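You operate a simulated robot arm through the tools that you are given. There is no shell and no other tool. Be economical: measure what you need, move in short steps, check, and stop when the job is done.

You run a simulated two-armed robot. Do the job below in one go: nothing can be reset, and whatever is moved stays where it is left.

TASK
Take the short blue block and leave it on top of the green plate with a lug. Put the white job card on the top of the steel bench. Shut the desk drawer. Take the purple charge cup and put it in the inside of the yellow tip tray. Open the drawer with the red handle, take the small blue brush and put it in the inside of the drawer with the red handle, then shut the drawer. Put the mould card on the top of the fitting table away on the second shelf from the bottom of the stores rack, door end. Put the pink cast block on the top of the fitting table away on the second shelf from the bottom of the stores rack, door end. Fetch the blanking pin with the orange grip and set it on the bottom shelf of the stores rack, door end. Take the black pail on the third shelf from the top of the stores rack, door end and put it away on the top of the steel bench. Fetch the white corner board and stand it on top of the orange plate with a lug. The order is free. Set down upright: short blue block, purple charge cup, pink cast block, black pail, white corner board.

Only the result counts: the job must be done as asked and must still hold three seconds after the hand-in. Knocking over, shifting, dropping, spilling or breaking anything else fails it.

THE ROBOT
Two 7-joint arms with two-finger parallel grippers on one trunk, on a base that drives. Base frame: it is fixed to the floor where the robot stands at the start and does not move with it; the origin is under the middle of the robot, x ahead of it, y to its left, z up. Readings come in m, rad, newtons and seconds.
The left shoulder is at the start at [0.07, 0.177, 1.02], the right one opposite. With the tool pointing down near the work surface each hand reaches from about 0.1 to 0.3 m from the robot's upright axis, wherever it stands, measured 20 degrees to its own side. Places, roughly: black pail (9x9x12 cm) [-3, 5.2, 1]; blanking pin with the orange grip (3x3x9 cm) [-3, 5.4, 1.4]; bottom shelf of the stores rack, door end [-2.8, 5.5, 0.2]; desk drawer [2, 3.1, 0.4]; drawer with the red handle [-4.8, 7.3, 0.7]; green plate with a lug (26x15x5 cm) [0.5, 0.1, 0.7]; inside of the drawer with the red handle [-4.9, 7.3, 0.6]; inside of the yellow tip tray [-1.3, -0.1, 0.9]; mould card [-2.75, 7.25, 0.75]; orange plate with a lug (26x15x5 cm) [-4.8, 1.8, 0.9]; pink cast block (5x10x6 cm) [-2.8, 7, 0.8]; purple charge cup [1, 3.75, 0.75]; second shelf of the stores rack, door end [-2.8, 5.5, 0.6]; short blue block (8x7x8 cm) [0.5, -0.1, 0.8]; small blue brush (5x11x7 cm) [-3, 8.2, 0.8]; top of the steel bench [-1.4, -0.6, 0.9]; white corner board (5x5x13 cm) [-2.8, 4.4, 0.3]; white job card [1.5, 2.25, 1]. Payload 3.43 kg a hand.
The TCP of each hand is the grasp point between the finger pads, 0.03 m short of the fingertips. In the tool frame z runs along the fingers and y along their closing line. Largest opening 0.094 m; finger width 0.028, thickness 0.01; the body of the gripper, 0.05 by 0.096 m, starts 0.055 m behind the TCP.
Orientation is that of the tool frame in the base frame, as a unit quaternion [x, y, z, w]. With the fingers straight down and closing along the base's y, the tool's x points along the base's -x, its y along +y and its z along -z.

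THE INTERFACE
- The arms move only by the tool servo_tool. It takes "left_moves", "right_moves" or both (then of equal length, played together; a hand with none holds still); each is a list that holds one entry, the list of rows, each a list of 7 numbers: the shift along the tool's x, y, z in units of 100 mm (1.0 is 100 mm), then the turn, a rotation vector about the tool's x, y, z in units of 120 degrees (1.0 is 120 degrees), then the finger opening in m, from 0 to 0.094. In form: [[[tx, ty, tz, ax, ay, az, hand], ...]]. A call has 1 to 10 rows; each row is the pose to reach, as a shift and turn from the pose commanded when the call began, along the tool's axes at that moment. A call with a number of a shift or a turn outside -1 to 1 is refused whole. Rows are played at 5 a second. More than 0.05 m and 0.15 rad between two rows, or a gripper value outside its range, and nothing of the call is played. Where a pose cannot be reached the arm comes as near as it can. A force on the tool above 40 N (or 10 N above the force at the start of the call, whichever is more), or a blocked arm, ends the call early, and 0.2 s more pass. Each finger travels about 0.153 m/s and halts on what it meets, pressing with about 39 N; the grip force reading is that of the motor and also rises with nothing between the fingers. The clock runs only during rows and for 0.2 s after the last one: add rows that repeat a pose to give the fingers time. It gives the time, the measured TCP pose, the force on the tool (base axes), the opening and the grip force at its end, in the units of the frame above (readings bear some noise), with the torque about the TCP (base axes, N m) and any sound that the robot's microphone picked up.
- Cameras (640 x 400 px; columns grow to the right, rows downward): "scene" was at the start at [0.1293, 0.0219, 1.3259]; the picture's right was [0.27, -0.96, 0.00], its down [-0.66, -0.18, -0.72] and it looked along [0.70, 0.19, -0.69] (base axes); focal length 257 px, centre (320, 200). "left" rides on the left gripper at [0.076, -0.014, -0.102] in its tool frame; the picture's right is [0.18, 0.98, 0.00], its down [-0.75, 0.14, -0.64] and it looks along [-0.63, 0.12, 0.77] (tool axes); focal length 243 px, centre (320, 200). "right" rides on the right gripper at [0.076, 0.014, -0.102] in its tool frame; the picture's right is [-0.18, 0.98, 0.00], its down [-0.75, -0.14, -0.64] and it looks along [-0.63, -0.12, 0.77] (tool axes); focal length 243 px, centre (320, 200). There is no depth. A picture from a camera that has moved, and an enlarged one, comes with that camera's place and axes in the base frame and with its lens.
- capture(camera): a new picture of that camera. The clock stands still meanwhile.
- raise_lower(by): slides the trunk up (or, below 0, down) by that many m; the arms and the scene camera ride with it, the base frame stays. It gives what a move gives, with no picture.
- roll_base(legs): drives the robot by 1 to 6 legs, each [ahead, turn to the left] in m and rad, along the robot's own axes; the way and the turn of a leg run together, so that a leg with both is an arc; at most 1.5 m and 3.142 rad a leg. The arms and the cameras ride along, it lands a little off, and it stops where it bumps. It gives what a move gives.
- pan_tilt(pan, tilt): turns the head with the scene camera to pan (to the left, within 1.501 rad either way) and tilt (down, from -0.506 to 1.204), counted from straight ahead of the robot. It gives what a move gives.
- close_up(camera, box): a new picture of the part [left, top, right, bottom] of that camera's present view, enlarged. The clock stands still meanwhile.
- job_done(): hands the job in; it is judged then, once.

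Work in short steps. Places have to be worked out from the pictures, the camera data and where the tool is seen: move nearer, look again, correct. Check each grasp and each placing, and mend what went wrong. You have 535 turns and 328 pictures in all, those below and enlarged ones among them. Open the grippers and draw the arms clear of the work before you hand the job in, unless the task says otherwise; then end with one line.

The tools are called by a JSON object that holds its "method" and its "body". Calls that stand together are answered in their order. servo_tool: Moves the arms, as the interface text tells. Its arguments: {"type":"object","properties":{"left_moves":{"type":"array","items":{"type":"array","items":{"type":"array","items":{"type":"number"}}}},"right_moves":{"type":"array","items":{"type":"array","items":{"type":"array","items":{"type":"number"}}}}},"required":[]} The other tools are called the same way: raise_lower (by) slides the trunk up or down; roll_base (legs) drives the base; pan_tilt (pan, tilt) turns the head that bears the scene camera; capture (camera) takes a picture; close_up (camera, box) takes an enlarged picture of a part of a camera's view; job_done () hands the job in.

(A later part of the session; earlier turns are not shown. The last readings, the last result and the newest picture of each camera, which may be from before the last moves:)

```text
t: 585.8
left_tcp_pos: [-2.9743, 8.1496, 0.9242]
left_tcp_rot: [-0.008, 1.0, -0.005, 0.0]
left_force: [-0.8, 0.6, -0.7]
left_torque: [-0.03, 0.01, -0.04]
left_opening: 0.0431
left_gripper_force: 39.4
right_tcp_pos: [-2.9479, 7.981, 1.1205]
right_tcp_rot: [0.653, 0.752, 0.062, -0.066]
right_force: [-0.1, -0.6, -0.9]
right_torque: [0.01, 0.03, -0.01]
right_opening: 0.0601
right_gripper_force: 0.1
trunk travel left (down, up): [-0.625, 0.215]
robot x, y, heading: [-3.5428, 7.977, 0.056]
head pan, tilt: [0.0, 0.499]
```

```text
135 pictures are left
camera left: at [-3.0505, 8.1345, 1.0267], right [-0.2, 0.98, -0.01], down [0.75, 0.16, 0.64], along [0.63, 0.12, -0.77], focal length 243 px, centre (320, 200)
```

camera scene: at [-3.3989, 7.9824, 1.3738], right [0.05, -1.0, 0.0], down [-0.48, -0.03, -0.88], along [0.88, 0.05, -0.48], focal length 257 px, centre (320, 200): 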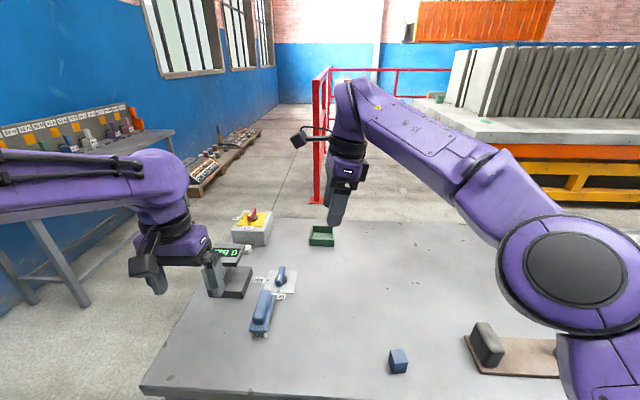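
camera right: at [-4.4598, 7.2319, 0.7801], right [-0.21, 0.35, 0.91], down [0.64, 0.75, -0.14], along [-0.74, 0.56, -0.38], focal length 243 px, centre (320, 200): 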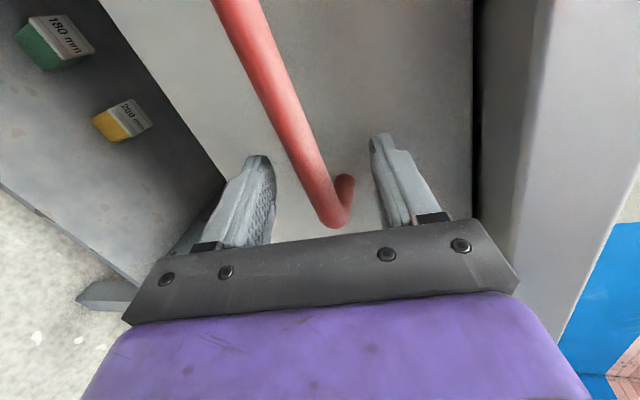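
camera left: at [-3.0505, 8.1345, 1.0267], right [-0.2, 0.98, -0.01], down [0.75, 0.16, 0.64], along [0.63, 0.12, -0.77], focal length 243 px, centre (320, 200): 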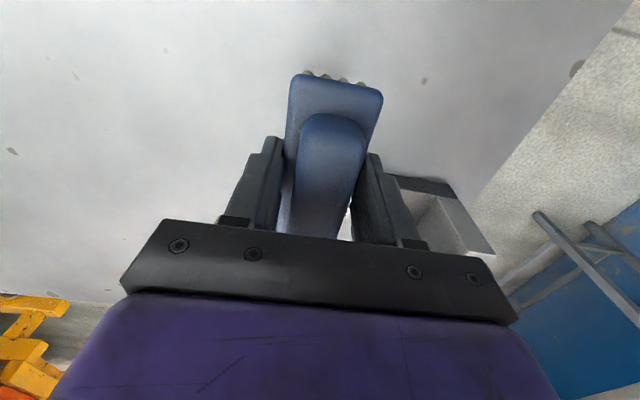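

Brush held. I raise and turn the brush hand 90° (so the camera box will clear the drawer front), and retract the right hand.

{"method": "servo_tool", "body": {"left_moves": [[[0.1, 0, -0.2, 0, 0, 0, 0], [0.2, 0, -0.4, 0, 0, -0.05, 0], [0.3, 0, -0.6, 0, 0, -0.11, 0], [0.4, 0, -0.8, 0, 0, -0.17, 0], [0.5, 0, -1.0, 0, 0, -0.24, 0], [0.6, 0, -1.0, 0, 0, -0.31, 0], [0.7, 0, -1.0, 0, 0, -0.38, 0], [0.8, 0, -1.0, 0, 0, -0.45, 0], [0.8, 0, -1.0, 0, 0, -0.52, 0], [0.8, 0, -1.0, 0, 0, -0.59, 0]]], "right_moves": [[[0, -0.1, 0, 0, 0, 0, 0.06], [0, -0.2, 0, 0, 0, 0, 0.06], [0, -0.3, 0, 0, 0, 0, 0.06], [0, -0.4, 0, 0, 0, 0, 0.06], [0, -0.5, 0, 0, 0, 0, 0.06], [0, -0.6, 0, 0, 0, 0, 0.06], [0, -0.7, 0, 0, 0, 0, 0.06], [0, -0.8, 0, 0, 0, 0, 0.06], [0, -0.9, 0, 0, 0, 0, 0.06], [0, -1.0, 0, 0, 0, 0, 0.06]]]}}

{"method": "servo_tool", "body": {"left_moves": [[[0, 0, 0, 0, 0, -0.07, 0], [0, 0, 0, 0, 0, -0.14, 0], [0, 0, 0, 0, 0, -0.15, 0]]]}}

{"method": "roll_base", "body": {"legs": [[-0.13, 0], [0, -1.6], [0.48, 0], [0, -1.52]]}}

{"method": "capture", "body": {"camera": "scene"}}

```text
t: 588.0
left_tcp_pos: [-3.054, 8.152, 1.0247]
left_tcp_rot: [-0.587, 0.809, -0.004, -0.003]
left_force: [0.2, 0.8, -1.5]
left_torque: [-0.01, 0.01, 0.0]
left_opening: 0.0432
left_gripper_force: 38.5
right_tcp_pos: [-3.0486, 7.9652, 1.1199]
right_tcp_rot: [0.653, 0.752, 0.061, -0.067]
right_force: [-0.5, -0.6, -0.6]
right_torque: [0.04, -0.02, -0.02]
right_opening: 0.0599
right_gripper_force: 0.1
trunk travel left (down, up): [-0.625, 0.215]
robot x, y, heading: [-3.5401, 7.9725, 0.057]
head pan, tilt: [0.0, 0.499]
```

```text
t: 588.8
left_tcp_pos: [-3.0535, 8.1506, 1.0246]
left_tcp_rot: [-0.706, 0.708, -0.002, -0.004]
left_force: [0.3, -0.4, 0.1]
left_torque: [-0.01, 0.01, 0.04]
left_opening: 0.0434
left_gripper_force: 39.1
right_tcp_pos: [-3.0484, 7.9665, 1.119]
right_tcp_rot: [0.653, 0.752, 0.061, -0.066]
right_force: [-0.5, 0.8, -0.3]
right_torque: [0.01, 0.0, 0.03]
right_opening: 0.06
right_gripper_force: 0.1
trunk travel left (down, up): [-0.625, 0.215]
robot x, y, heading: [-3.5375, 7.9763, 0.051]
head pan, tilt: [0.0, 0.499]
```

```text
t: 600.2
left_tcp_pos: [-4.1365, 7.3083, 1.0231]
left_tcp_rot: [0.706, 0.708, 0.004, -0.002]
left_force: [-0.2, -0.1, -1.4]
left_torque: [0.02, 0.0, 0.04]
left_opening: 0.0429
left_gripper_force: 39.0
right_tcp_pos: [-4.1431, 7.4922, 1.1201]
right_tcp_rot: [0.755, -0.65, 0.067, 0.061]
right_force: [-0.9, 0.1, 0.2]
right_torque: [0.0, -0.01, -0.02]
right_opening: 0.0602
right_gripper_force: 0.1
trunk travel left (down, up): [-0.625, 0.215]
robot x, y, heading: [-3.6512, 7.4876, -3.078]
head pan, tilt: [0.0, 0.499]
```

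```text
134 pictures are left
camera scene: at [-3.7929, 7.4782, 1.3738], right [-0.06, 1.0, 0.0], down [0.48, 0.03, -0.88], along [-0.88, -0.06, -0.48], focal length 257 px, centre (320, 200)
```

scene: 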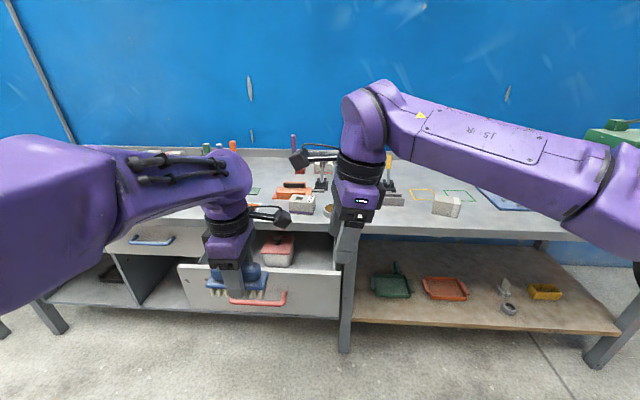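

{"method": "close_up", "body": {"camera": "scene", "box": [160, 200, 360, 330]}}

{"method": "capture", "body": {"camera": "left"}}

```text
3.08 times, centred on (260, 265) of scene
camera zoom: at [-3.7929, 7.4782, 1.3738], right [-0.06, 1.0, 0.0], down [0.48, 0.03, -0.88], along [-0.88, -0.06, -0.48], focal length 790 px, centre (505, 0)
```

zoom: 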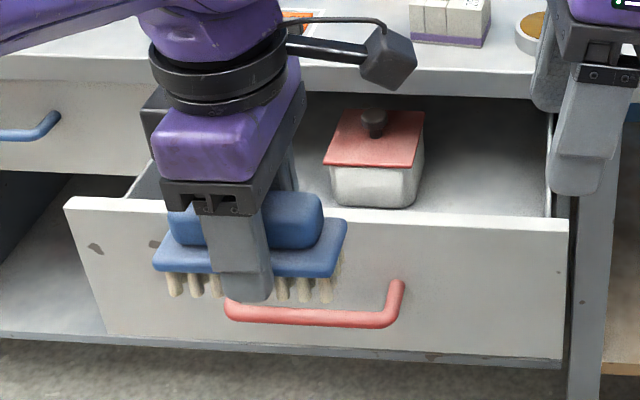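

```text
132 pictures are left
camera left: at [-4.151, 7.3822, 1.1276], right [0.98, 0.19, 0.0], down [0.14, -0.76, 0.64], along [0.12, -0.62, -0.77], focal length 243 px, centre (320, 200)
```

left: 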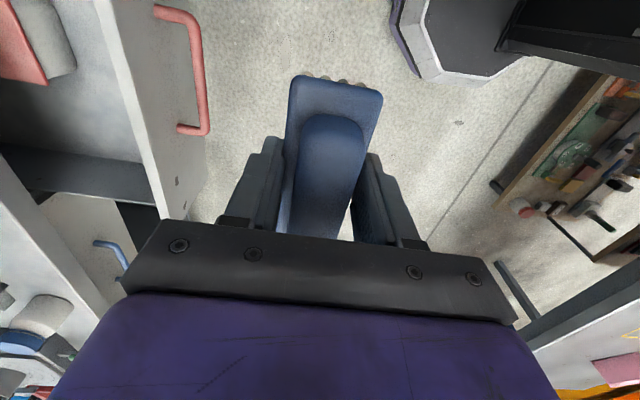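

Drawer interior in front of the red-lidded box (x -4.375…-4.55) is free. I drive in 0.32 m and shift the brush to y≈7.15.

{"method": "roll_base", "body": {"legs": [[0.32, 0]]}}

{"method": "servo_tool", "body": {"left_moves": [[[-0.3, 0, 0, 0, 0, 0, 0], [-0.6, 0, 0.1, 0, 0, 0, 0], [-0.9, 0, 0.3, 0, 0, 0, 0], [-1.0, 0, 0.5, 0, 0, 0, 0], [-1.0, 0, 0.5, 0, 0, 0, 0]]]}}

{"method": "capture", "body": {"camera": "scene"}}

{"method": "capture", "body": {"camera": "left"}}

```text
t: 602.4
left_tcp_pos: [-4.476, 7.2909, 1.0247]
left_tcp_rot: [0.708, 0.706, 0.003, -0.002]
left_force: [0.2, 0.0, -2.2]
left_torque: [0.03, 0.0, 0.0]
left_opening: 0.0432
left_gripper_force: 39.1
right_tcp_pos: [-4.4808, 7.4749, 1.1205]
right_tcp_rot: [0.752, -0.653, 0.066, 0.061]
right_force: [-0.1, -0.6, 0.8]
right_torque: [-0.02, -0.04, 0.02]
right_opening: 0.0599
right_gripper_force: 0.1
trunk travel left (down, up): [-0.625, 0.215]
robot x, y, heading: [-3.9892, 7.4659, -3.082]
head pan, tilt: [0.0, 0.499]
```

```text
t: 603.6
left_tcp_pos: [-4.4752, 7.1935, 0.9744]
left_tcp_rot: [0.708, 0.706, 0.004, -0.003]
left_force: [0.2, -0.5, -0.2]
left_torque: [-0.02, 0.0, 0.01]
left_opening: 0.0431
left_gripper_force: 38.6
right_tcp_pos: [-4.4809, 7.4758, 1.12]
right_tcp_rot: [0.752, -0.653, 0.067, 0.061]
right_force: [1.2, 0.4, 0.2]
right_torque: [0.0, -0.01, -0.04]
right_opening: 0.06
right_gripper_force: 0.2
trunk travel left (down, up): [-0.625, 0.215]
robot x, y, heading: [-3.9918, 7.4681, -3.084]
head pan, tilt: [0.0, 0.499]
```

```text
131 pictures are left
camera scene: at [-4.1309, 7.4593, 1.3738], right [-0.06, 1.0, 0.0], down [0.48, 0.03, -0.88], along [-0.88, -0.05, -0.48], focal length 257 px, centre (320, 200)
```

scene: 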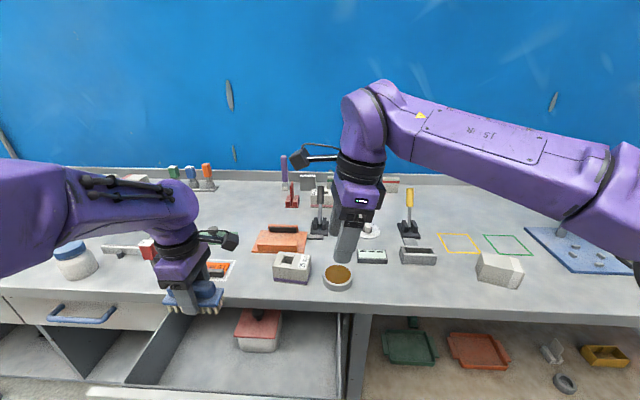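

```text
130 pictures are left
camera left: at [-4.4886, 7.2688, 1.0768], right [0.98, 0.18, 0.0], down [0.14, -0.76, 0.63], along [0.12, -0.62, -0.77], focal length 243 px, centre (320, 200)
```

left: 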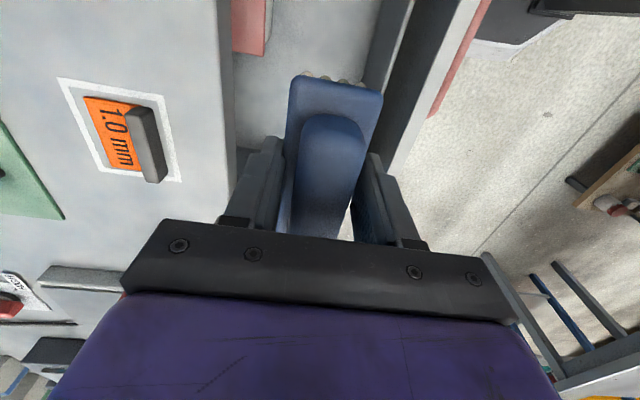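

The hand is centred between bench edge (-4.55) and drawer front (-4.38). I lower the brush into the drawer.

{"method": "servo_tool", "body": {"left_moves": [[[-0.2, 0.1, 0.3, 0, 0, 0, 0], [-0.3, 0.1, 0.6, 0, 0, 0, 0], [-0.3, 0.1, 0.9, 0, 0, 0, 0], [-0.3, 0.1, 1.0, 0, 0, 0, 0]]]}}

{"method": "servo_tool", "body": {"left_moves": [[[0, 0, 0.3, 0, 0, 0, 0], [0, 0, 0.6, 0, 0, 0, 0], [0, 0, 0.9, 0, 0, 0, 0], [0, 0, 1.0, 0, 0, 0, 0]]]}}

{"method": "capture", "body": {"camera": "left"}}

{"method": "close_up", "body": {"camera": "scene", "box": [60, 220, 380, 400]}}

```text
t: 604.6
left_tcp_pos: [-4.4661, 7.1618, 0.8734]
left_tcp_rot: [0.708, 0.706, 0.004, -0.003]
left_force: [-0.1, -1.3, -1.1]
left_torque: [-0.02, -0.01, 0.02]
left_opening: 0.0431
left_gripper_force: 39.3
right_tcp_pos: [-4.48, 7.4751, 1.1199]
right_tcp_rot: [0.752, -0.653, 0.066, 0.061]
right_force: [0.9, 0.3, -1.1]
right_torque: [0.0, 0.01, -0.02]
right_opening: 0.06
right_gripper_force: 0.0
trunk travel left (down, up): [-0.625, 0.215]
robot x, y, heading: [-3.9893, 7.4681, -3.088]
head pan, tilt: [0.0, 0.499]
```

```text
t: 605.6
left_tcp_pos: [-4.4667, 7.1642, 0.7745]
left_tcp_rot: [0.708, 0.706, 0.004, -0.004]
left_force: [0.0, -0.2, -1.6]
left_torque: [0.08, -0.04, 0.0]
left_opening: 0.0432
left_gripper_force: 39.0
right_tcp_pos: [-4.482, 7.4747, 1.1197]
right_tcp_rot: [0.751, -0.653, 0.067, 0.062]
right_force: [0.4, 1.0, -0.2]
right_torque: [-0.05, -0.01, 0.01]
right_opening: 0.0602
right_gripper_force: 0.0
trunk travel left (down, up): [-0.625, 0.215]
robot x, y, heading: [-3.9932, 7.4658, -3.088]
head pan, tilt: [0.0, 0.499]
```

```text
129 pictures are left
camera left: at [-4.4813, 7.2381, 0.8781], right [0.98, 0.18, 0.0], down [0.14, -0.76, 0.63], along [0.12, -0.62, -0.77], focal length 243 px, centre (320, 200)
```

left: 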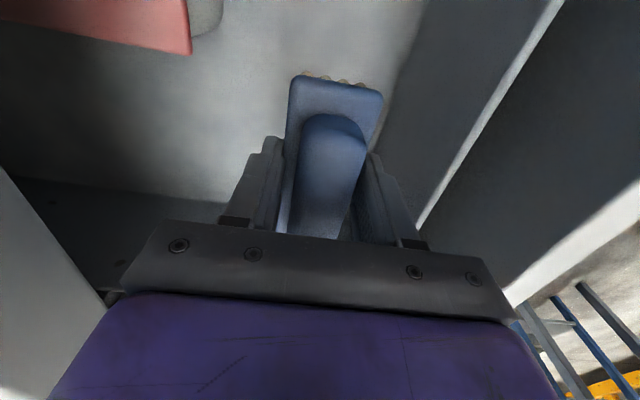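

```text
2.00 times, centred on (220, 310) of scene
camera zoom: at [-4.1314, 7.4587, 1.3738], right [-0.06, 1.0, 0.0], down [0.48, 0.03, -0.88], along [-0.88, -0.05, -0.48], focal length 514 px, centre (520, -20)
```

zoom: 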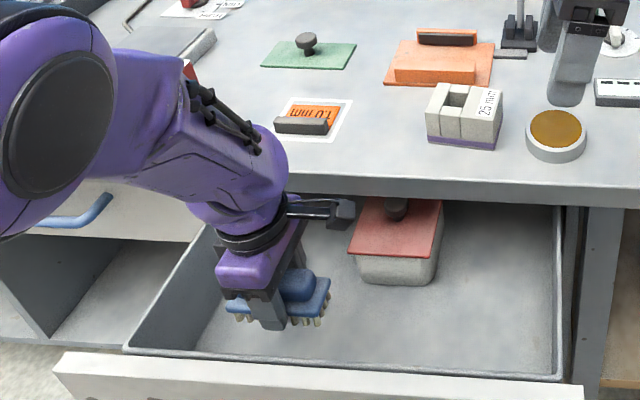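

Good; the brush is inside the drawer walls. Lowering further slowly to contact.

{"method": "servo_tool", "body": {"left_moves": [[[0, 0, 0.3, 0, 0, 0, 0], [0, 0, 0.5, 0, 0, 0, 0], [0, 0, 0.6, 0, 0, 0, 0], [0, 0, 0.67, 0, 0, 0, 0], [0, 0, 0.74, 0, 0, 0, 0], [0, 0, 0.81, 0, 0, 0, 0], [0, 0, 0.88, 0, 0, 0, 0], [0, 0, 0.95, 0, 0, 0, 0]]]}}

{"method": "close_up", "body": {"camera": "scene", "box": [60, 220, 380, 400]}}

```text
t: 607.5
left_tcp_pos: [-4.4686, 7.1654, 0.6826]
left_tcp_rot: [0.708, 0.706, -0.001, -0.006]
left_force: [0.2, 0.2, 26.4]
left_torque: [0.1, -0.22, -0.03]
left_opening: 0.0434
left_gripper_force: 39.3
right_tcp_pos: [-4.4784, 7.4767, 1.1215]
right_tcp_rot: [0.752, -0.653, 0.067, 0.063]
right_force: [-0.6, 0.6, 0.3]
right_torque: [-0.02, -0.05, -0.03]
right_opening: 0.0598
right_gripper_force: 0.1
trunk travel left (down, up): [-0.625, 0.215]
robot x, y, heading: [-3.9904, 7.4681, -3.088]
head pan, tilt: [0.0, 0.499]
stopped in row 8 (left hand): the force on the tool passed its limit (the readings are from after the stop); the commanded pose is now the measured one
```

```text
2.00 times, centred on (220, 310) of scene
camera zoom: at [-4.1287, 7.4614, 1.3742], right [-0.06, 1.0, 0.0], down [0.48, 0.03, -0.88], along [-0.88, -0.05, -0.48], focal length 514 px, centre (520, -20)
```

zoom: 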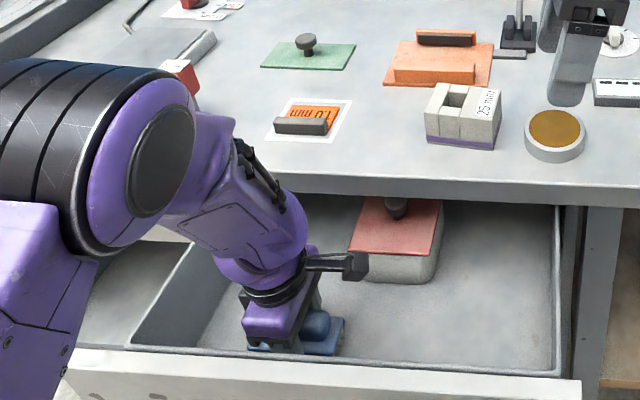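

Contact. Open to 7 cm and lift straight out.

{"method": "servo_tool", "body": {"left_moves": [[[0, 0, -0.02, 0, 0, 0, 0.0], [0, 0, -0.02, 0, 0, 0, 0.06], [0, 0, -0.02, 0, 0, 0, 0.065], [0, 0, -0.3, 0, 0, 0, 0.065], [0, 0, -0.6, 0, 0, 0, 0.065], [0, 0, -0.9, 0, 0, 0, 0.065], [0, 0, -1.0, 0, 0, 0, 0.065]]]}}

{"method": "servo_tool", "body": {"left_moves": [[[0, 0, -0.3, 0, 0, 0, 0.065], [0, 0, -0.6, 0, 0, 0, 0.065], [0, 0, -0.9, 0, 0, 0, 0.065], [0, 0, -1.0, 0, 0, 0, 0.065]]]}}

{"method": "servo_tool", "body": {"left_moves": [[[0, 0, -0.3, 0, 0, 0, 0.065], [0, 0, -0.6, 0, 0, 0, 0.065], [0, 0, -0.9, 0, 0, 0, 0.065], [0, 0, -1.0, 0, 0, 0, 0.065]]]}}

{"method": "close_up", "body": {"camera": "scene", "box": [60, 220, 380, 400]}}

```text
t: 609.1
left_tcp_pos: [-4.466, 7.1621, 0.7793]
left_tcp_rot: [0.708, 0.706, 0.002, -0.005]
left_force: [0.2, 0.4, 0.0]
left_torque: [-0.02, 0.01, 0.0]
left_opening: 0.0651
left_gripper_force: 0.0
right_tcp_pos: [-4.4804, 7.4755, 1.12]
right_tcp_rot: [0.752, -0.653, 0.066, 0.061]
right_force: [0.3, -0.5, -0.2]
right_torque: [0.01, 0.01, 0.01]
right_opening: 0.0597
right_gripper_force: 0.0
trunk travel left (down, up): [-0.625, 0.215]
robot x, y, heading: [-3.9879, 7.4643, -3.085]
head pan, tilt: [0.0, 0.499]
```

```text
t: 610.1
left_tcp_pos: [-4.465, 7.1614, 0.8792]
left_tcp_rot: [0.708, 0.706, 0.003, -0.004]
left_force: [-0.3, 0.2, 0.4]
left_torque: [-0.01, -0.02, -0.01]
left_opening: 0.0649
left_gripper_force: 0.1
right_tcp_pos: [-4.4801, 7.4754, 1.1211]
right_tcp_rot: [0.752, -0.652, 0.067, 0.061]
right_force: [-1.1, 0.2, -0.7]
right_torque: [0.01, 0.02, 0.03]
right_opening: 0.06
right_gripper_force: 0.1
trunk travel left (down, up): [-0.625, 0.215]
robot x, y, heading: [-3.9882, 7.466, -3.085]
head pan, tilt: [0.0, 0.499]
```

```text
t: 611.1
left_tcp_pos: [-4.4675, 7.1613, 0.9798]
left_tcp_rot: [0.708, 0.706, 0.001, -0.004]
left_force: [-0.2, -0.1, 0.6]
left_torque: [0.0, 0.0, -0.02]
left_opening: 0.0652
left_gripper_force: 0.2
right_tcp_pos: [-4.4818, 7.4757, 1.1187]
right_tcp_rot: [0.752, -0.653, 0.067, 0.061]
right_force: [0.3, -0.3, 0.1]
right_torque: [-0.03, -0.02, 0.0]
right_opening: 0.06
right_gripper_force: 0.1
trunk travel left (down, up): [-0.625, 0.215]
robot x, y, heading: [-3.9861, 7.4671, -3.088]
head pan, tilt: [0.0, 0.499]
```

```text
2.00 times, centred on (220, 310) of scene
camera zoom: at [-4.1311, 7.459, 1.3738], right [-0.06, 1.0, 0.0], down [0.48, 0.03, -0.88], along [-0.88, -0.05, -0.48], focal length 514 px, centre (520, -20)
```

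zoom: 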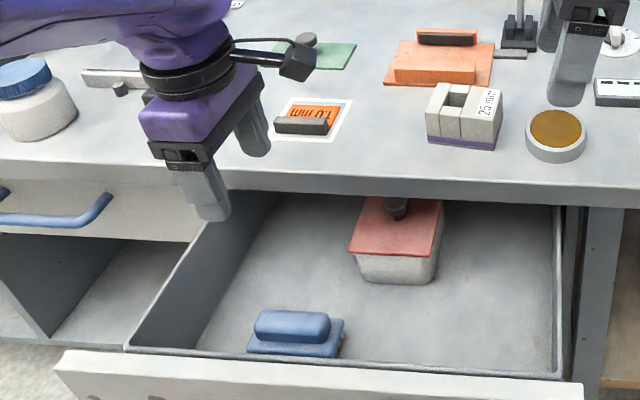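

The brush lies in the drawer. To shut it I'll use the left hand horizontally below the handle bar: back off, un-yaw and pitch the hand forward with fingers closed, and retract the right hand.

{"method": "roll_base", "body": {"legs": [[-0.35, 0]]}}

{"method": "servo_tool", "body": {"left_moves": [[[0, 0, 0, 0, 0, 0.07, 0.0], [0, 0, 0, 0, 0, 0.14, 0.0], [0, 0, 0, 0, 0, 0.21, 0.0], [0, 0, 0, 0, 0, 0.28, 0.0], [0, 0, 0, 0, 0, 0.35, 0.0], [0, 0, 0, 0, 0, 0.42, 0.0], [0, 0, 0, 0, 0, 0.49, 0.0], [0, 0, 0, 0, 0, 0.56, 0.0], [0, 0, 0, 0, 0, 0.63, 0.0], [0, 0, 0, 0, 0, 0.7, 0.0]]], "right_moves": [[[0, -0.1, 0, 0, 0, 0, 0.0], [0, -0.2, 0, 0, 0, 0, 0.0], [0, -0.3, 0, 0, 0, 0, 0.0], [0, -0.4, 0, 0, 0, 0, 0.0], [0, -0.5, 0, 0, 0, 0, 0.0], [0, -0.6, 0, 0, 0, 0, 0.0], [0, -0.7, 0, 0, 0, 0, 0.0], [0, -0.8, 0, 0, 0, 0, 0.0], [0, -0.9, 0, 0, 0, 0, 0.0], [0, -0.9, 0, 0, 0, 0, 0.0]]]}}

{"method": "servo_tool", "body": {"left_moves": [[[-0.1, 0, 0, 0, -0.07, 0, 0], [-0.2, 0, 0, 0, -0.14, 0, 0], [-0.3, 0, 0, 0, -0.21, 0, 0], [-0.4, 0, 0, 0, -0.28, 0, 0], [-0.5, 0, 0, 0, -0.35, 0, 0], [-0.6, 0, 0, 0, -0.42, 0, 0], [-0.7, 0, 0, 0, -0.49, 0, 0], [-0.8, 0, 0, 0, -0.56, 0, 0], [-0.9, 0, 0, 0, -0.63, 0, 0], [-1.0, 0, 0, 0, -0.69, 0, 0]]]}}

{"method": "capture", "body": {"camera": "scene"}}

```text
t: 613.4
left_tcp_pos: [-4.1142, 7.1783, 0.9792]
left_tcp_rot: [0.706, 0.708, 0.002, -0.004]
left_force: [0.2, 0.0, 0.7]
left_torque: [-0.01, 0.02, -0.03]
left_opening: 0.065
left_gripper_force: 0.1
right_tcp_pos: [-4.1303, 7.4919, 1.1194]
right_tcp_rot: [0.754, -0.651, 0.067, 0.061]
right_force: [-0.5, 0.1, 0.4]
right_torque: [0.01, -0.01, 0.0]
right_opening: 0.0599
right_gripper_force: 0.0
trunk travel left (down, up): [-0.625, 0.215]
robot x, y, heading: [-3.6373, 7.4882, -3.081]
head pan, tilt: [0.0, 0.499]
```

```text
t: 615.6
left_tcp_pos: [-4.1126, 7.1767, 0.9788]
left_tcp_rot: [0.999, 0.053, -0.002, -0.005]
left_force: [0.1, -0.6, 0.0]
left_torque: [-0.01, 0.02, 0.02]
left_opening: 0.0001
left_gripper_force: 33.6
right_tcp_pos: [-4.0412, 7.5045, 1.1199]
right_tcp_rot: [0.755, -0.65, 0.067, 0.061]
right_force: [-0.2, 0.7, 0.3]
right_torque: [0.02, 0.02, 0.02]
right_opening: 0.0002
right_gripper_force: 32.9
trunk travel left (down, up): [-0.625, 0.215]
robot x, y, heading: [-3.64, 7.4861, -3.077]
head pan, tilt: [0.0, 0.499]
```

```text
t: 617.8
left_tcp_pos: [-4.2141, 7.1675, 0.979]
left_tcp_rot: [0.748, 0.044, -0.661, 0.032]
left_force: [0.2, 0.6, 0.3]
left_torque: [0.01, 0.01, 0.0]
left_opening: 0.0
left_gripper_force: 32.9
right_tcp_pos: [-4.0415, 7.5054, 1.1192]
right_tcp_rot: [0.754, -0.65, 0.068, 0.061]
right_force: [-0.3, 0.1, -0.6]
right_torque: [0.03, -0.02, 0.01]
right_opening: 0.0
right_gripper_force: 32.6
trunk travel left (down, up): [-0.625, 0.215]
robot x, y, heading: [-3.6427, 7.4892, -3.082]
head pan, tilt: [0.0, 0.499]
```

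```text
125 pictures are left
camera scene: at [-3.7813, 7.4791, 1.3737], right [-0.06, 1.0, 0.0], down [0.48, 0.03, -0.88], along [-0.88, -0.06, -0.48], focal length 257 px, centre (320, 200)
```

scene: 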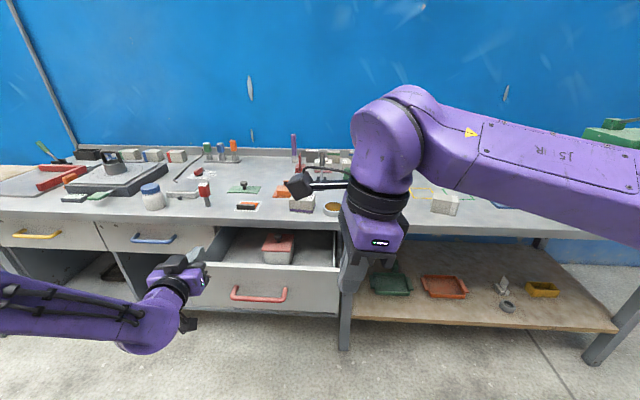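

I lower the trunk 0.29 m (fingers just below bar height), centre in y, and look.

{"method": "servo_tool", "body": {"left_moves": [[[0, -0.4, 0, 0, 0, 0, 0], [0, -0.8, 0, 0, 0, 0, 0], [0, -0.8, 0, 0, 0, 0, 0]]]}}

{"method": "raise_lower", "body": {"by": -0.29}}

{"method": "capture", "body": {"camera": "scene"}}

```text
t: 618.6
left_tcp_pos: [-4.2225, 7.2453, 0.982]
left_tcp_rot: [0.747, 0.045, -0.662, 0.033]
left_force: [0.5, 0.8, 0.2]
left_torque: [0.0, -0.03, -0.02]
left_opening: 0.0
left_gripper_force: 32.3
right_tcp_pos: [-4.0412, 7.5035, 1.12]
right_tcp_rot: [0.754, -0.651, 0.066, 0.061]
right_force: [0.5, 0.5, 0.1]
right_torque: [0.02, 0.0, 0.0]
right_opening: 0.0
right_gripper_force: 32.9
trunk travel left (down, up): [-0.625, 0.215]
robot x, y, heading: [-3.6337, 7.4871, -3.08]
head pan, tilt: [0.0, 0.499]
```

```text
t: 621.5
left_tcp_pos: [-4.2217, 7.2465, 0.6927]
left_tcp_rot: [0.749, 0.043, -0.661, 0.032]
left_force: [-0.8, -0.5, 0.4]
left_torque: [0.01, -0.03, 0.0]
left_opening: 0.0002
left_gripper_force: 33.1
right_tcp_pos: [-4.0404, 7.503, 0.8294]
right_tcp_rot: [0.754, -0.65, 0.067, 0.062]
right_force: [-0.3, 0.3, 0.4]
right_torque: [-0.06, -0.01, 0.02]
right_opening: 0.0
right_gripper_force: 33.0
trunk travel left (down, up): [-0.335, 0.505]
robot x, y, heading: [-3.64, 7.4887, -3.079]
head pan, tilt: [0.0, 0.499]
```

```text
124 pictures are left
camera scene: at [-3.7801, 7.4788, 1.0838], right [-0.06, 1.0, 0.0], down [0.48, 0.03, -0.88], along [-0.88, -0.06, -0.48], focal length 257 px, centre (320, 200)
```

scene: 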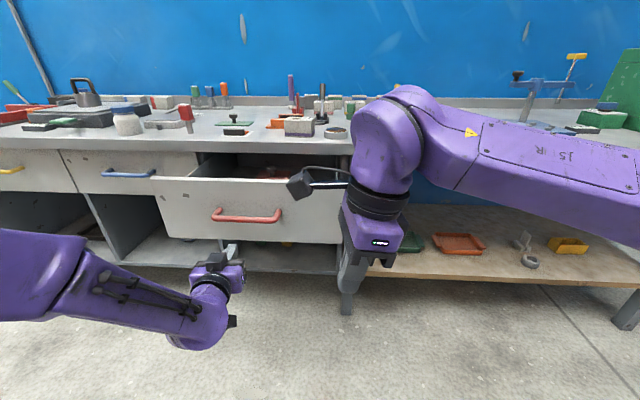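

Fingertips point at the panel just below the bar. I drive forward to push the drawer in.

{"method": "roll_base", "body": {"legs": [[0.3, 0]]}}

{"method": "capture", "body": {"camera": "scene"}}

```text
t: 623.5
left_tcp_pos: [-4.5145, 7.2283, 0.6932]
left_tcp_rot: [0.748, 0.044, -0.662, 0.033]
left_force: [0.6, 0.3, -0.4]
left_torque: [-0.03, 0.03, 0.0]
left_opening: 0.0001
left_gripper_force: 32.8
right_tcp_pos: [-4.333, 7.486, 0.8298]
right_tcp_rot: [0.754, -0.651, 0.066, 0.061]
right_force: [0.1, -0.5, -1.0]
right_torque: [0.01, -0.01, 0.0]
right_opening: 0.0002
right_gripper_force: 33.1
trunk travel left (down, up): [-0.335, 0.505]
robot x, y, heading: [-3.9316, 7.4734, -3.079]
head pan, tilt: [0.0, 0.499]
```

```text
123 pictures are left
camera scene: at [-4.073, 7.4604, 1.0837], right [-0.06, 1.0, 0.0], down [0.48, 0.03, -0.88], along [-0.88, -0.06, -0.48], focal length 257 px, centre (320, 200)
```

scene: 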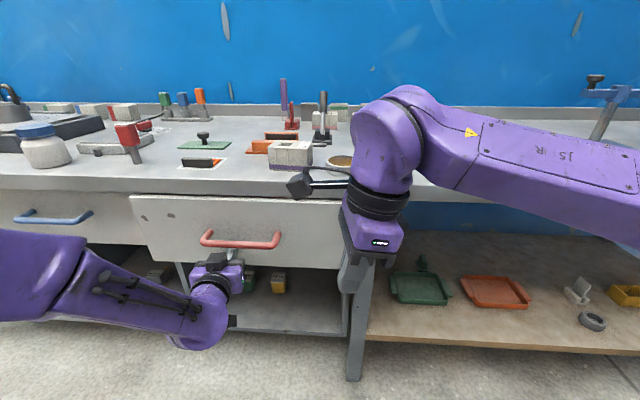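

Nearly shut. I push the remaining centimetres with the arm.

{"method": "servo_tool", "body": {"left_moves": [[[-0.03, 0, 0.2, 0, 0, 0, 0], [-0.05, 0, 0.4, 0, 0, 0, 0], [-0.07, 0, 0.6, 0, 0, 0, 0], [-0.1, 0, 0.8, 0, 0, 0, 0], [-0.12, 0, 1.0, 0, 0, 0, 0]]]}}

{"method": "capture", "body": {"camera": "scene"}}

```text
t: 624.5
left_tcp_pos: [-4.5778, 7.2216, 0.6945]
left_tcp_rot: [0.748, 0.044, -0.662, 0.032]
left_force: [13.2, 1.8, 5.4]
left_torque: [0.02, 0.29, -0.11]
left_opening: 0.0
left_gripper_force: 32.9
right_tcp_pos: [-4.3319, 7.4864, 0.8307]
right_tcp_rot: [0.755, -0.649, 0.067, 0.061]
right_force: [0.2, -0.5, -0.3]
right_torque: [-0.02, 0.04, -0.02]
right_opening: 0.0
right_gripper_force: 32.7
trunk travel left (down, up): [-0.335, 0.505]
robot x, y, heading: [-3.9304, 7.4722, -3.077]
head pan, tilt: [0.0, 0.499]
stopped in row 4 (left hand): the force on the tool passed its limit (the readings are from after the stop); the commanded pose is now the measured one
```

```text
122 pictures are left
camera scene: at [-4.0698, 7.4605, 1.0842], right [-0.07, 1.0, 0.0], down [0.48, 0.03, -0.88], along [-0.88, -0.06, -0.48], focal length 257 px, centre (320, 200)
```

scene: 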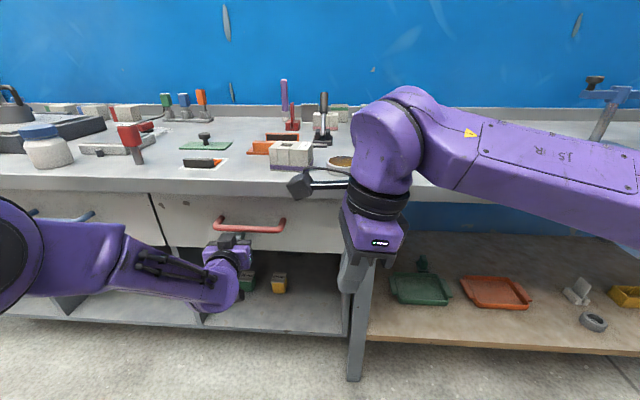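

It stopped firmly. I retreat and verify it's flush.

{"method": "servo_tool", "body": {"left_moves": [[[0, 0, -0.4, 0, 0, 0, 0], [0, 0, -0.8, 0, 0, 0, 0], [0, 0, -0.9, 0, 0, 0, 0]]]}}

{"method": "roll_base", "body": {"legs": [[-0.25, 0]]}}

{"method": "close_up", "body": {"camera": "scene", "box": [60, 120, 380, 300]}}

```text
t: 625.3
left_tcp_pos: [-4.4903, 7.2303, 0.7039]
left_tcp_rot: [0.749, 0.045, -0.66, 0.032]
left_force: [1.1, -0.2, 0.2]
left_torque: [-0.01, -0.01, 0.0]
left_opening: 0.0
left_gripper_force: 33.0
right_tcp_pos: [-4.3339, 7.4858, 0.828]
right_tcp_rot: [0.754, -0.65, 0.067, 0.06]
right_force: [0.1, 0.0, -0.6]
right_torque: [0.03, 0.0, -0.01]
right_opening: 0.0001
right_gripper_force: 33.6
trunk travel left (down, up): [-0.335, 0.505]
robot x, y, heading: [-3.9319, 7.4692, -3.078]
head pan, tilt: [0.0, 0.499]
```

```text
t: 627.1
left_tcp_pos: [-4.2391, 7.2482, 0.7045]
left_tcp_rot: [0.749, 0.043, -0.661, 0.031]
left_force: [-0.4, -0.8, -0.1]
left_torque: [0.01, -0.03, -0.01]
left_opening: 0.0
left_gripper_force: 33.1
right_tcp_pos: [-4.081, 7.5034, 0.8291]
right_tcp_rot: [0.753, -0.652, 0.067, 0.061]
right_force: [-0.4, -0.2, -0.3]
right_torque: [-0.02, 0.05, 0.0]
right_opening: 0.0
right_gripper_force: 32.7
trunk travel left (down, up): [-0.335, 0.505]
robot x, y, heading: [-3.6811, 7.4831, -3.083]
head pan, tilt: [0.0, 0.499]
```

```text
2.00 times, centred on (220, 210) of scene
camera zoom: at [-3.8204, 7.4765, 1.0839], right [-0.06, 1.0, 0.0], down [0.48, 0.03, -0.88], along [-0.88, -0.05, -0.48], focal length 514 px, centre (520, 180)
```

zoom: 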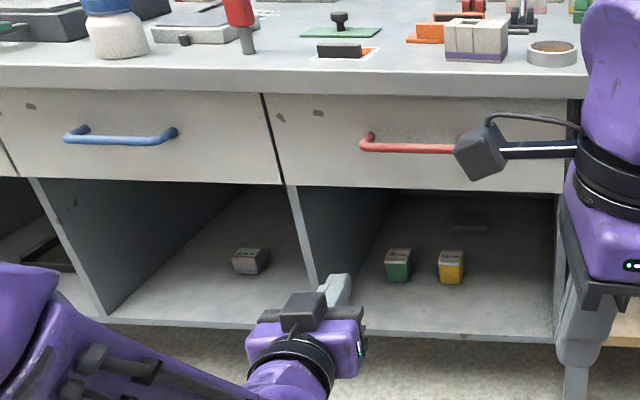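

Drawer is flush and shut. Last job: the pail. I raise the trunk, and drive south behind the rack to face the pail from behind with the left hand.

{"method": "raise_lower", "body": {"by": 0.335}}

{"method": "servo_tool", "body": {"left_moves": [[[0, 0, 0, 0, 0.065, 0, 0.094], [0, 0, 0, 0, 0.125, 0, 0.094], [0, 0, 0, 0, 0.125, 0, 0.094]]]}}

{"method": "roll_base", "body": {"legs": [[0, 1.44], [1.25, 0], [1.25, 0], [0, 1.6]]}}

{"method": "pan_tilt", "body": {"pan": 0.1, "tilt": 0.45}}

{"method": "capture", "body": {"camera": "scene"}}

```text
t: 630.4
left_tcp_pos: [-4.2397, 7.2475, 1.0381]
left_tcp_rot: [0.749, 0.043, -0.66, 0.031]
left_force: [0.3, 0.8, -0.1]
left_torque: [0.0, 0.01, -0.02]
left_opening: 0.0
left_gripper_force: 32.7
right_tcp_pos: [-4.0822, 7.5021, 1.1631]
right_tcp_rot: [0.753, -0.652, 0.067, 0.06]
right_force: [-0.7, -0.1, 0.5]
right_torque: [0.01, -0.01, -0.03]
right_opening: 0.0002
right_gripper_force: 33.6
trunk travel left (down, up): [-0.67, 0.17]
robot x, y, heading: [-3.6842, 7.4832, -3.08]
head pan, tilt: [0.0, 0.499]
```

```text
t: 631.2
left_tcp_pos: [-4.2419, 7.2478, 1.0372]
left_tcp_rot: [0.829, 0.047, -0.557, 0.025]
left_force: [0.2, -0.5, -0.3]
left_torque: [0.0, 0.01, 0.01]
left_opening: 0.0941
left_gripper_force: 0.0
right_tcp_pos: [-4.0829, 7.5026, 1.1648]
right_tcp_rot: [0.753, -0.652, 0.068, 0.062]
right_force: [0.1, 0.0, -0.5]
right_torque: [-0.02, -0.01, -0.01]
right_opening: 0.0
right_gripper_force: 33.1
trunk travel left (down, up): [-0.67, 0.17]
robot x, y, heading: [-3.6798, 7.4844, -3.078]
head pan, tilt: [0.0, 0.499]
```

```text
t: 651.0
left_tcp_pos: [-3.3181, 5.1713, 1.0384]
left_tcp_rot: [-0.019, 0.83, 0.006, 0.558]
left_force: [-0.7, 0.7, -0.1]
left_torque: [-0.03, 0.01, -0.01]
left_opening: 0.0941
left_gripper_force: 0.0
right_tcp_pos: [-3.494, 4.9276, 1.1654]
right_tcp_rot: [0.676, 0.732, 0.063, -0.065]
right_force: [-1.2, -0.4, -0.2]
right_torque: [-0.02, 0.0, 0.0]
right_opening: 0.0001
right_gripper_force: 33.1
trunk travel left (down, up): [-0.67, 0.17]
robot x, y, heading: [-3.8933, 4.9733, -0.005]
head pan, tilt: [0.0, 0.499]
```

```text
t: 651.7
left_tcp_pos: [-3.3183, 5.1717, 1.0383]
left_tcp_rot: [-0.019, 0.83, 0.007, 0.557]
left_force: [0.2, 0.2, -0.5]
left_torque: [-0.02, 0.01, 0.01]
left_opening: 0.094
left_gripper_force: 0.1
right_tcp_pos: [-3.4937, 4.9273, 1.1644]
right_tcp_rot: [0.675, 0.732, 0.063, -0.066]
right_force: [-0.5, 0.2, 0.3]
right_torque: [-0.02, 0.01, 0.05]
right_opening: 0.0001
right_gripper_force: 32.9
trunk travel left (down, up): [-0.67, 0.17]
robot x, y, heading: [-3.8935, 4.9674, -0.005]
head pan, tilt: [0.099, 0.45]
```

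```text
120 pictures are left
camera scene: at [-3.7518, 4.9801, 1.4232], right [0.09, -1.0, 0.0], down [-0.43, -0.04, -0.9], along [0.9, 0.08, -0.44], focal length 257 px, centre (320, 200)
```

scene: 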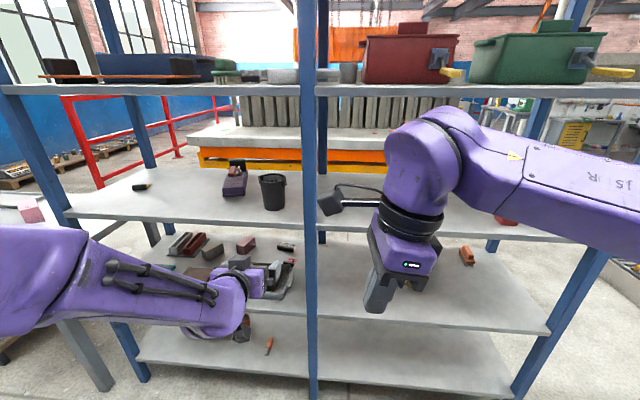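

{"method": "capture", "body": {"camera": "left"}}

{"method": "close_up", "body": {"camera": "scene", "box": [200, 140, 340, 230]}}

```text
119 pictures are left
camera left: at [-3.4404, 5.1515, 1.0063], right [-0.11, 0.98, -0.18], down [-0.31, 0.14, 0.94], along [0.94, 0.16, 0.29], focal length 243 px, centre (320, 200)
```

left: 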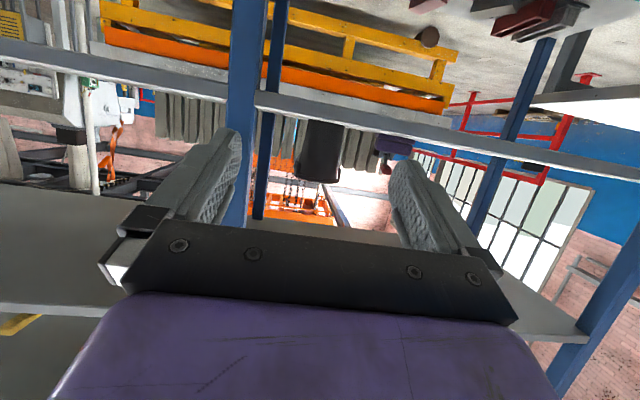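

```text
4.44 times, centred on (270, 185) of scene
camera zoom: at [-3.7518, 4.9801, 1.4232], right [0.09, -1.0, 0.0], down [-0.43, -0.04, -0.9], along [0.9, 0.08, -0.44], focal length 1142 px, centre (542, 267)
```

zoom: 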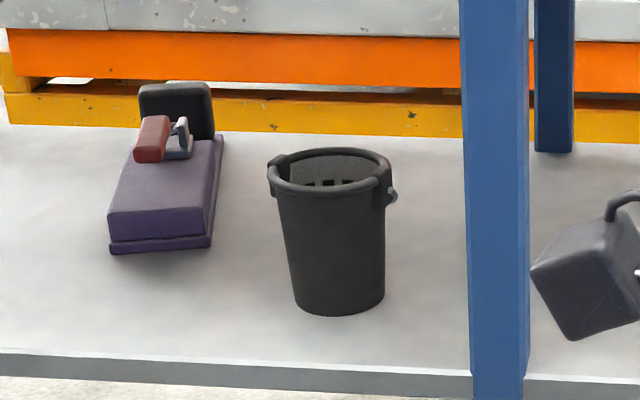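

Pail is at about (-2.955, 5.211), z 1.00–1.12. I raise 2.7 cm, centre in y, and drive in 0.2 m.

{"method": "raise_lower", "body": {"by": 0.027}}

{"method": "servo_tool", "body": {"left_moves": [[[0, 0.2, 0, 0, 0, 0, 0.094], [0, 0.39, 0, 0, 0, 0, 0.094], [0, 0.39, 0, 0, 0, 0, 0.094]]]}}

{"method": "roll_base", "body": {"legs": [[0.2, 0]]}}

{"method": "capture", "body": {"camera": "left"}}

{"method": "close_up", "body": {"camera": "scene", "box": [160, 130, 360, 280]}}

```text
t: 652.4
left_tcp_pos: [-3.318, 5.172, 1.0639]
left_tcp_rot: [-0.018, 0.83, 0.006, 0.557]
left_force: [-0.6, 0.4, 0.3]
left_torque: [0.01, 0.01, 0.01]
left_opening: 0.0939
left_gripper_force: 0.0
right_tcp_pos: [-3.4933, 4.9276, 1.1906]
right_tcp_rot: [0.676, 0.732, 0.063, -0.066]
right_force: [-0.3, 0.2, -0.4]
right_torque: [0.04, 0.02, 0.01]
right_opening: 0.0
right_gripper_force: 32.4
trunk travel left (down, up): [-0.697, 0.143]
robot x, y, heading: [-3.8913, 4.973, -0.003]
head pan, tilt: [0.099, 0.45]
```

```text
t: 653.2
left_tcp_pos: [-3.3182, 5.2083, 1.0671]
left_tcp_rot: [-0.019, 0.83, 0.007, 0.557]
left_force: [-0.1, -0.3, 0.4]
left_torque: [-0.01, -0.01, 0.01]
left_opening: 0.0939
left_gripper_force: 0.0
right_tcp_pos: [-3.4927, 4.9266, 1.1917]
right_tcp_rot: [0.676, 0.731, 0.063, -0.065]
right_force: [-0.1, 0.8, 0.5]
right_torque: [0.03, -0.01, 0.0]
right_opening: 0.0001
right_gripper_force: 32.6
trunk travel left (down, up): [-0.697, 0.143]
robot x, y, heading: [-3.8917, 4.9703, -0.002]
head pan, tilt: [0.099, 0.45]
```

```text
t: 654.8
left_tcp_pos: [-3.1196, 5.2086, 1.0669]
left_tcp_rot: [-0.019, 0.83, 0.006, 0.558]
left_force: [-0.7, -0.8, 0.4]
left_torque: [-0.01, -0.02, -0.02]
left_opening: 0.0939
left_gripper_force: 0.0
right_tcp_pos: [-3.2947, 4.9253, 1.1915]
right_tcp_rot: [0.676, 0.731, 0.064, -0.064]
right_force: [0.0, 0.1, -0.5]
right_torque: [-0.01, -0.03, 0.02]
right_opening: 0.0002
right_gripper_force: 33.1
trunk travel left (down, up): [-0.697, 0.143]
robot x, y, heading: [-3.6924, 4.9706, -0.005]
head pan, tilt: [0.099, 0.45]
```

```text
117 pictures are left
camera left: at [-3.2425, 5.1886, 1.0352], right [-0.11, 0.98, -0.18], down [-0.31, 0.14, 0.94], along [0.94, 0.16, 0.29], focal length 243 px, centre (320, 200)
```

left: 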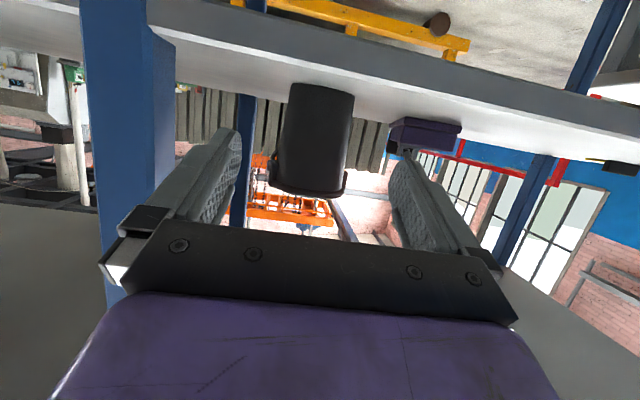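

```text
2.67 times, centred on (260, 205) of scene
camera zoom: at [-3.5526, 4.9789, 1.4504], right [0.09, -1.0, 0.0], down [-0.43, -0.04, -0.9], along [0.9, 0.08, -0.43], focal length 685 px, centre (480, 187)
```

zoom: 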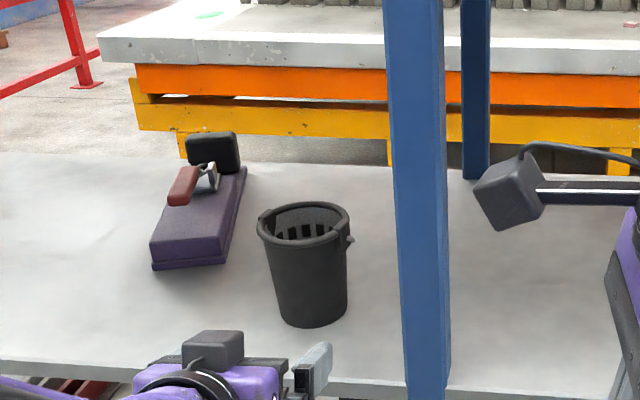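

Aligned to within a few mm. I extend 15 cm in two steps.

{"method": "servo_tool", "body": {"left_moves": [[[-0.1, 0.03, 0.25, 0, 0, 0, 0.094], [-0.2, 0.05, 0.5, 0, 0, 0, 0.094], [-0.28, 0.05, 0.73, 0, 0, 0, 0.094], [-0.28, 0.05, 0.73, 0, 0, 0, 0.094]]]}}

{"method": "capture", "body": {"camera": "left"}}

{"method": "close_up", "body": {"camera": "scene", "box": [160, 130, 360, 280]}}

```text
t: 655.8
left_tcp_pos: [-3.0414, 5.2149, 1.0661]
left_tcp_rot: [-0.019, 0.83, 0.006, 0.558]
left_force: [-0.1, -0.1, 0.2]
left_torque: [0.01, 0.01, -0.02]
left_opening: 0.094
left_gripper_force: 0.1
right_tcp_pos: [-3.2934, 4.9271, 1.1911]
right_tcp_rot: [0.676, 0.732, 0.064, -0.064]
right_force: [1.0, -1.1, 0.2]
right_torque: [0.03, -0.02, 0.0]
right_opening: 0.0004
right_gripper_force: 33.1
trunk travel left (down, up): [-0.697, 0.143]
robot x, y, heading: [-3.6916, 4.9731, -0.005]
head pan, tilt: [0.099, 0.45]
```

```text
115 pictures are left
camera left: at [-3.1655, 5.1953, 1.0351], right [-0.11, 0.98, -0.18], down [-0.32, 0.14, 0.94], along [0.94, 0.16, 0.29], focal length 243 px, centre (320, 200)
```

left: 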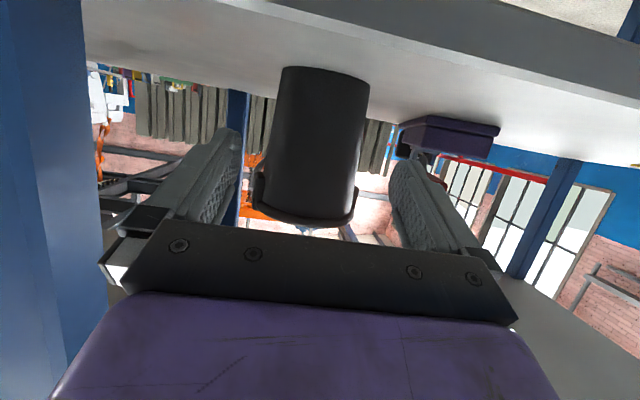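

```text
2.67 times, centred on (260, 205) of scene
camera zoom: at [-3.5528, 4.9789, 1.4503], right [0.09, -1.0, 0.0], down [-0.43, -0.04, -0.9], along [0.9, 0.08, -0.43], focal length 685 px, centre (480, 187)
```

zoom: 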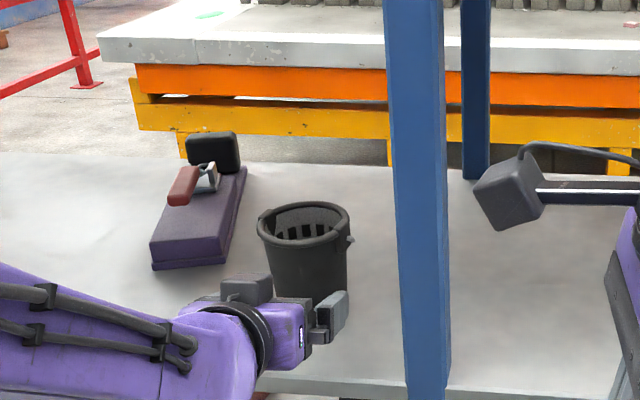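

Centre y≈5.218. I advance the last 7.5 cm.

{"method": "servo_tool", "body": {"left_moves": [[[-0.09, 0.03, 0.24, 0, 0, 0, 0.094], [-0.18, 0.04, 0.48, 0, 0, 0, 0.094], [-0.27, 0.04, 0.71, 0, 0, 0, 0.094], [-0.27, 0.04, 0.71, 0, 0, 0, 0.094]]]}}

{"method": "capture", "body": {"camera": "left"}}

{"method": "close_up", "body": {"camera": "scene", "box": [160, 130, 360, 280]}}

```text
t: 656.8
left_tcp_pos: [-2.9686, 5.223, 1.063]
left_tcp_rot: [-0.019, 0.83, 0.007, 0.557]
left_force: [0.3, 1.3, -0.1]
left_torque: [0.0, -0.02, -0.03]
left_opening: 0.0939
left_gripper_force: 0.1
right_tcp_pos: [-3.2937, 4.926, 1.1906]
right_tcp_rot: [0.676, 0.732, 0.064, -0.065]
right_force: [0.3, 0.1, 0.2]
right_torque: [0.01, -0.04, -0.03]
right_opening: 0.0
right_gripper_force: 32.6
trunk travel left (down, up): [-0.697, 0.143]
robot x, y, heading: [-3.6943, 4.9753, -0.004]
head pan, tilt: [0.099, 0.45]
```

```text
113 pictures are left
camera left: at [-3.0915, 5.2031, 1.0323], right [-0.11, 0.98, -0.18], down [-0.31, 0.14, 0.94], along [0.94, 0.16, 0.29], focal length 243 px, centre (320, 200)
```

left: 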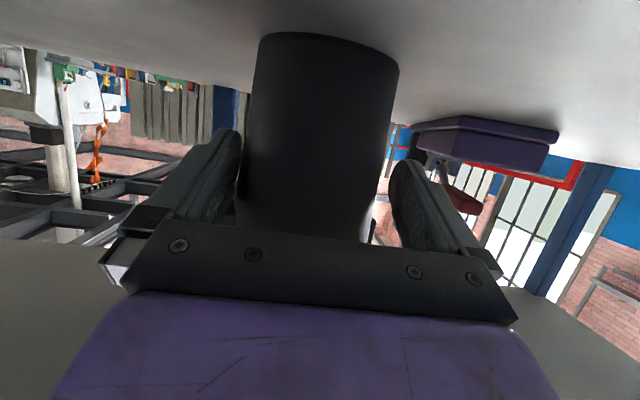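

```text
2.67 times, centred on (260, 205) of scene
camera zoom: at [-3.5524, 4.979, 1.4503], right [0.09, -1.0, 0.0], down [-0.43, -0.04, -0.9], along [0.9, 0.08, -0.44], focal length 685 px, centre (480, 187)
```

zoom: 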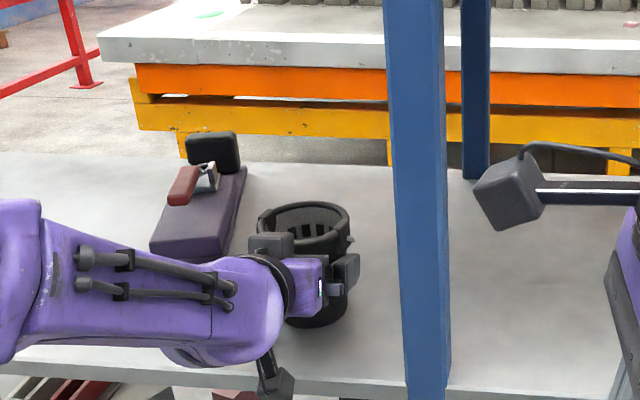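

The fingers straddle the pail. Closing gently.

{"method": "servo_tool", "body": {"left_moves": [[[0, -0.04, 0, 0, 0, 0, 0.085], [0, -0.04, 0, 0, 0, 0, 0.07], [0, -0.04, 0, 0, 0, 0, 0.05], [0, -0.04, 0, 0, 0, 0, 0.03], [0, -0.04, 0, 0, 0, 0, 0.0]]]}}

{"method": "close_up", "body": {"camera": "scene", "box": [160, 130, 360, 280]}}

```text
t: 658.0
left_tcp_pos: [-2.9676, 5.2196, 1.0635]
left_tcp_rot: [-0.02, 0.83, 0.007, 0.557]
left_force: [0.3, 1.1, -0.5]
left_torque: [0.05, -0.01, 0.0]
left_opening: 0.078
left_gripper_force: 39.0
right_tcp_pos: [-3.2935, 4.9263, 1.1916]
right_tcp_rot: [0.676, 0.731, 0.064, -0.064]
right_force: [-0.1, -0.2, 0.0]
right_torque: [-0.02, 0.0, 0.04]
right_opening: 0.0002
right_gripper_force: 32.8
trunk travel left (down, up): [-0.697, 0.143]
robot x, y, heading: [-3.6952, 4.9678, -0.005]
head pan, tilt: [0.099, 0.45]
```

```text
2.67 times, centred on (260, 205) of scene
camera zoom: at [-3.5519, 4.979, 1.4502], right [0.09, -1.0, 0.0], down [-0.43, -0.04, -0.9], along [0.9, 0.08, -0.44], focal length 685 px, centre (480, 187)
```

zoom: 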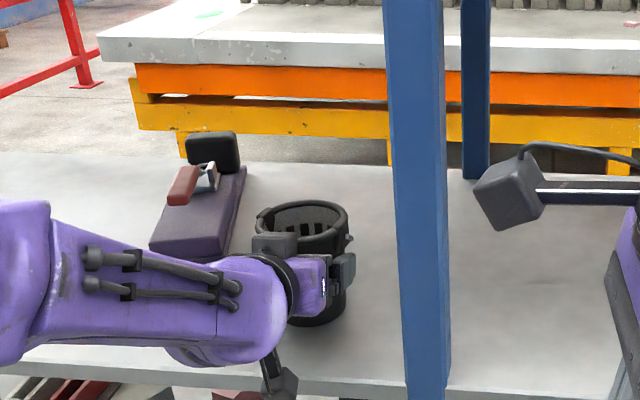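

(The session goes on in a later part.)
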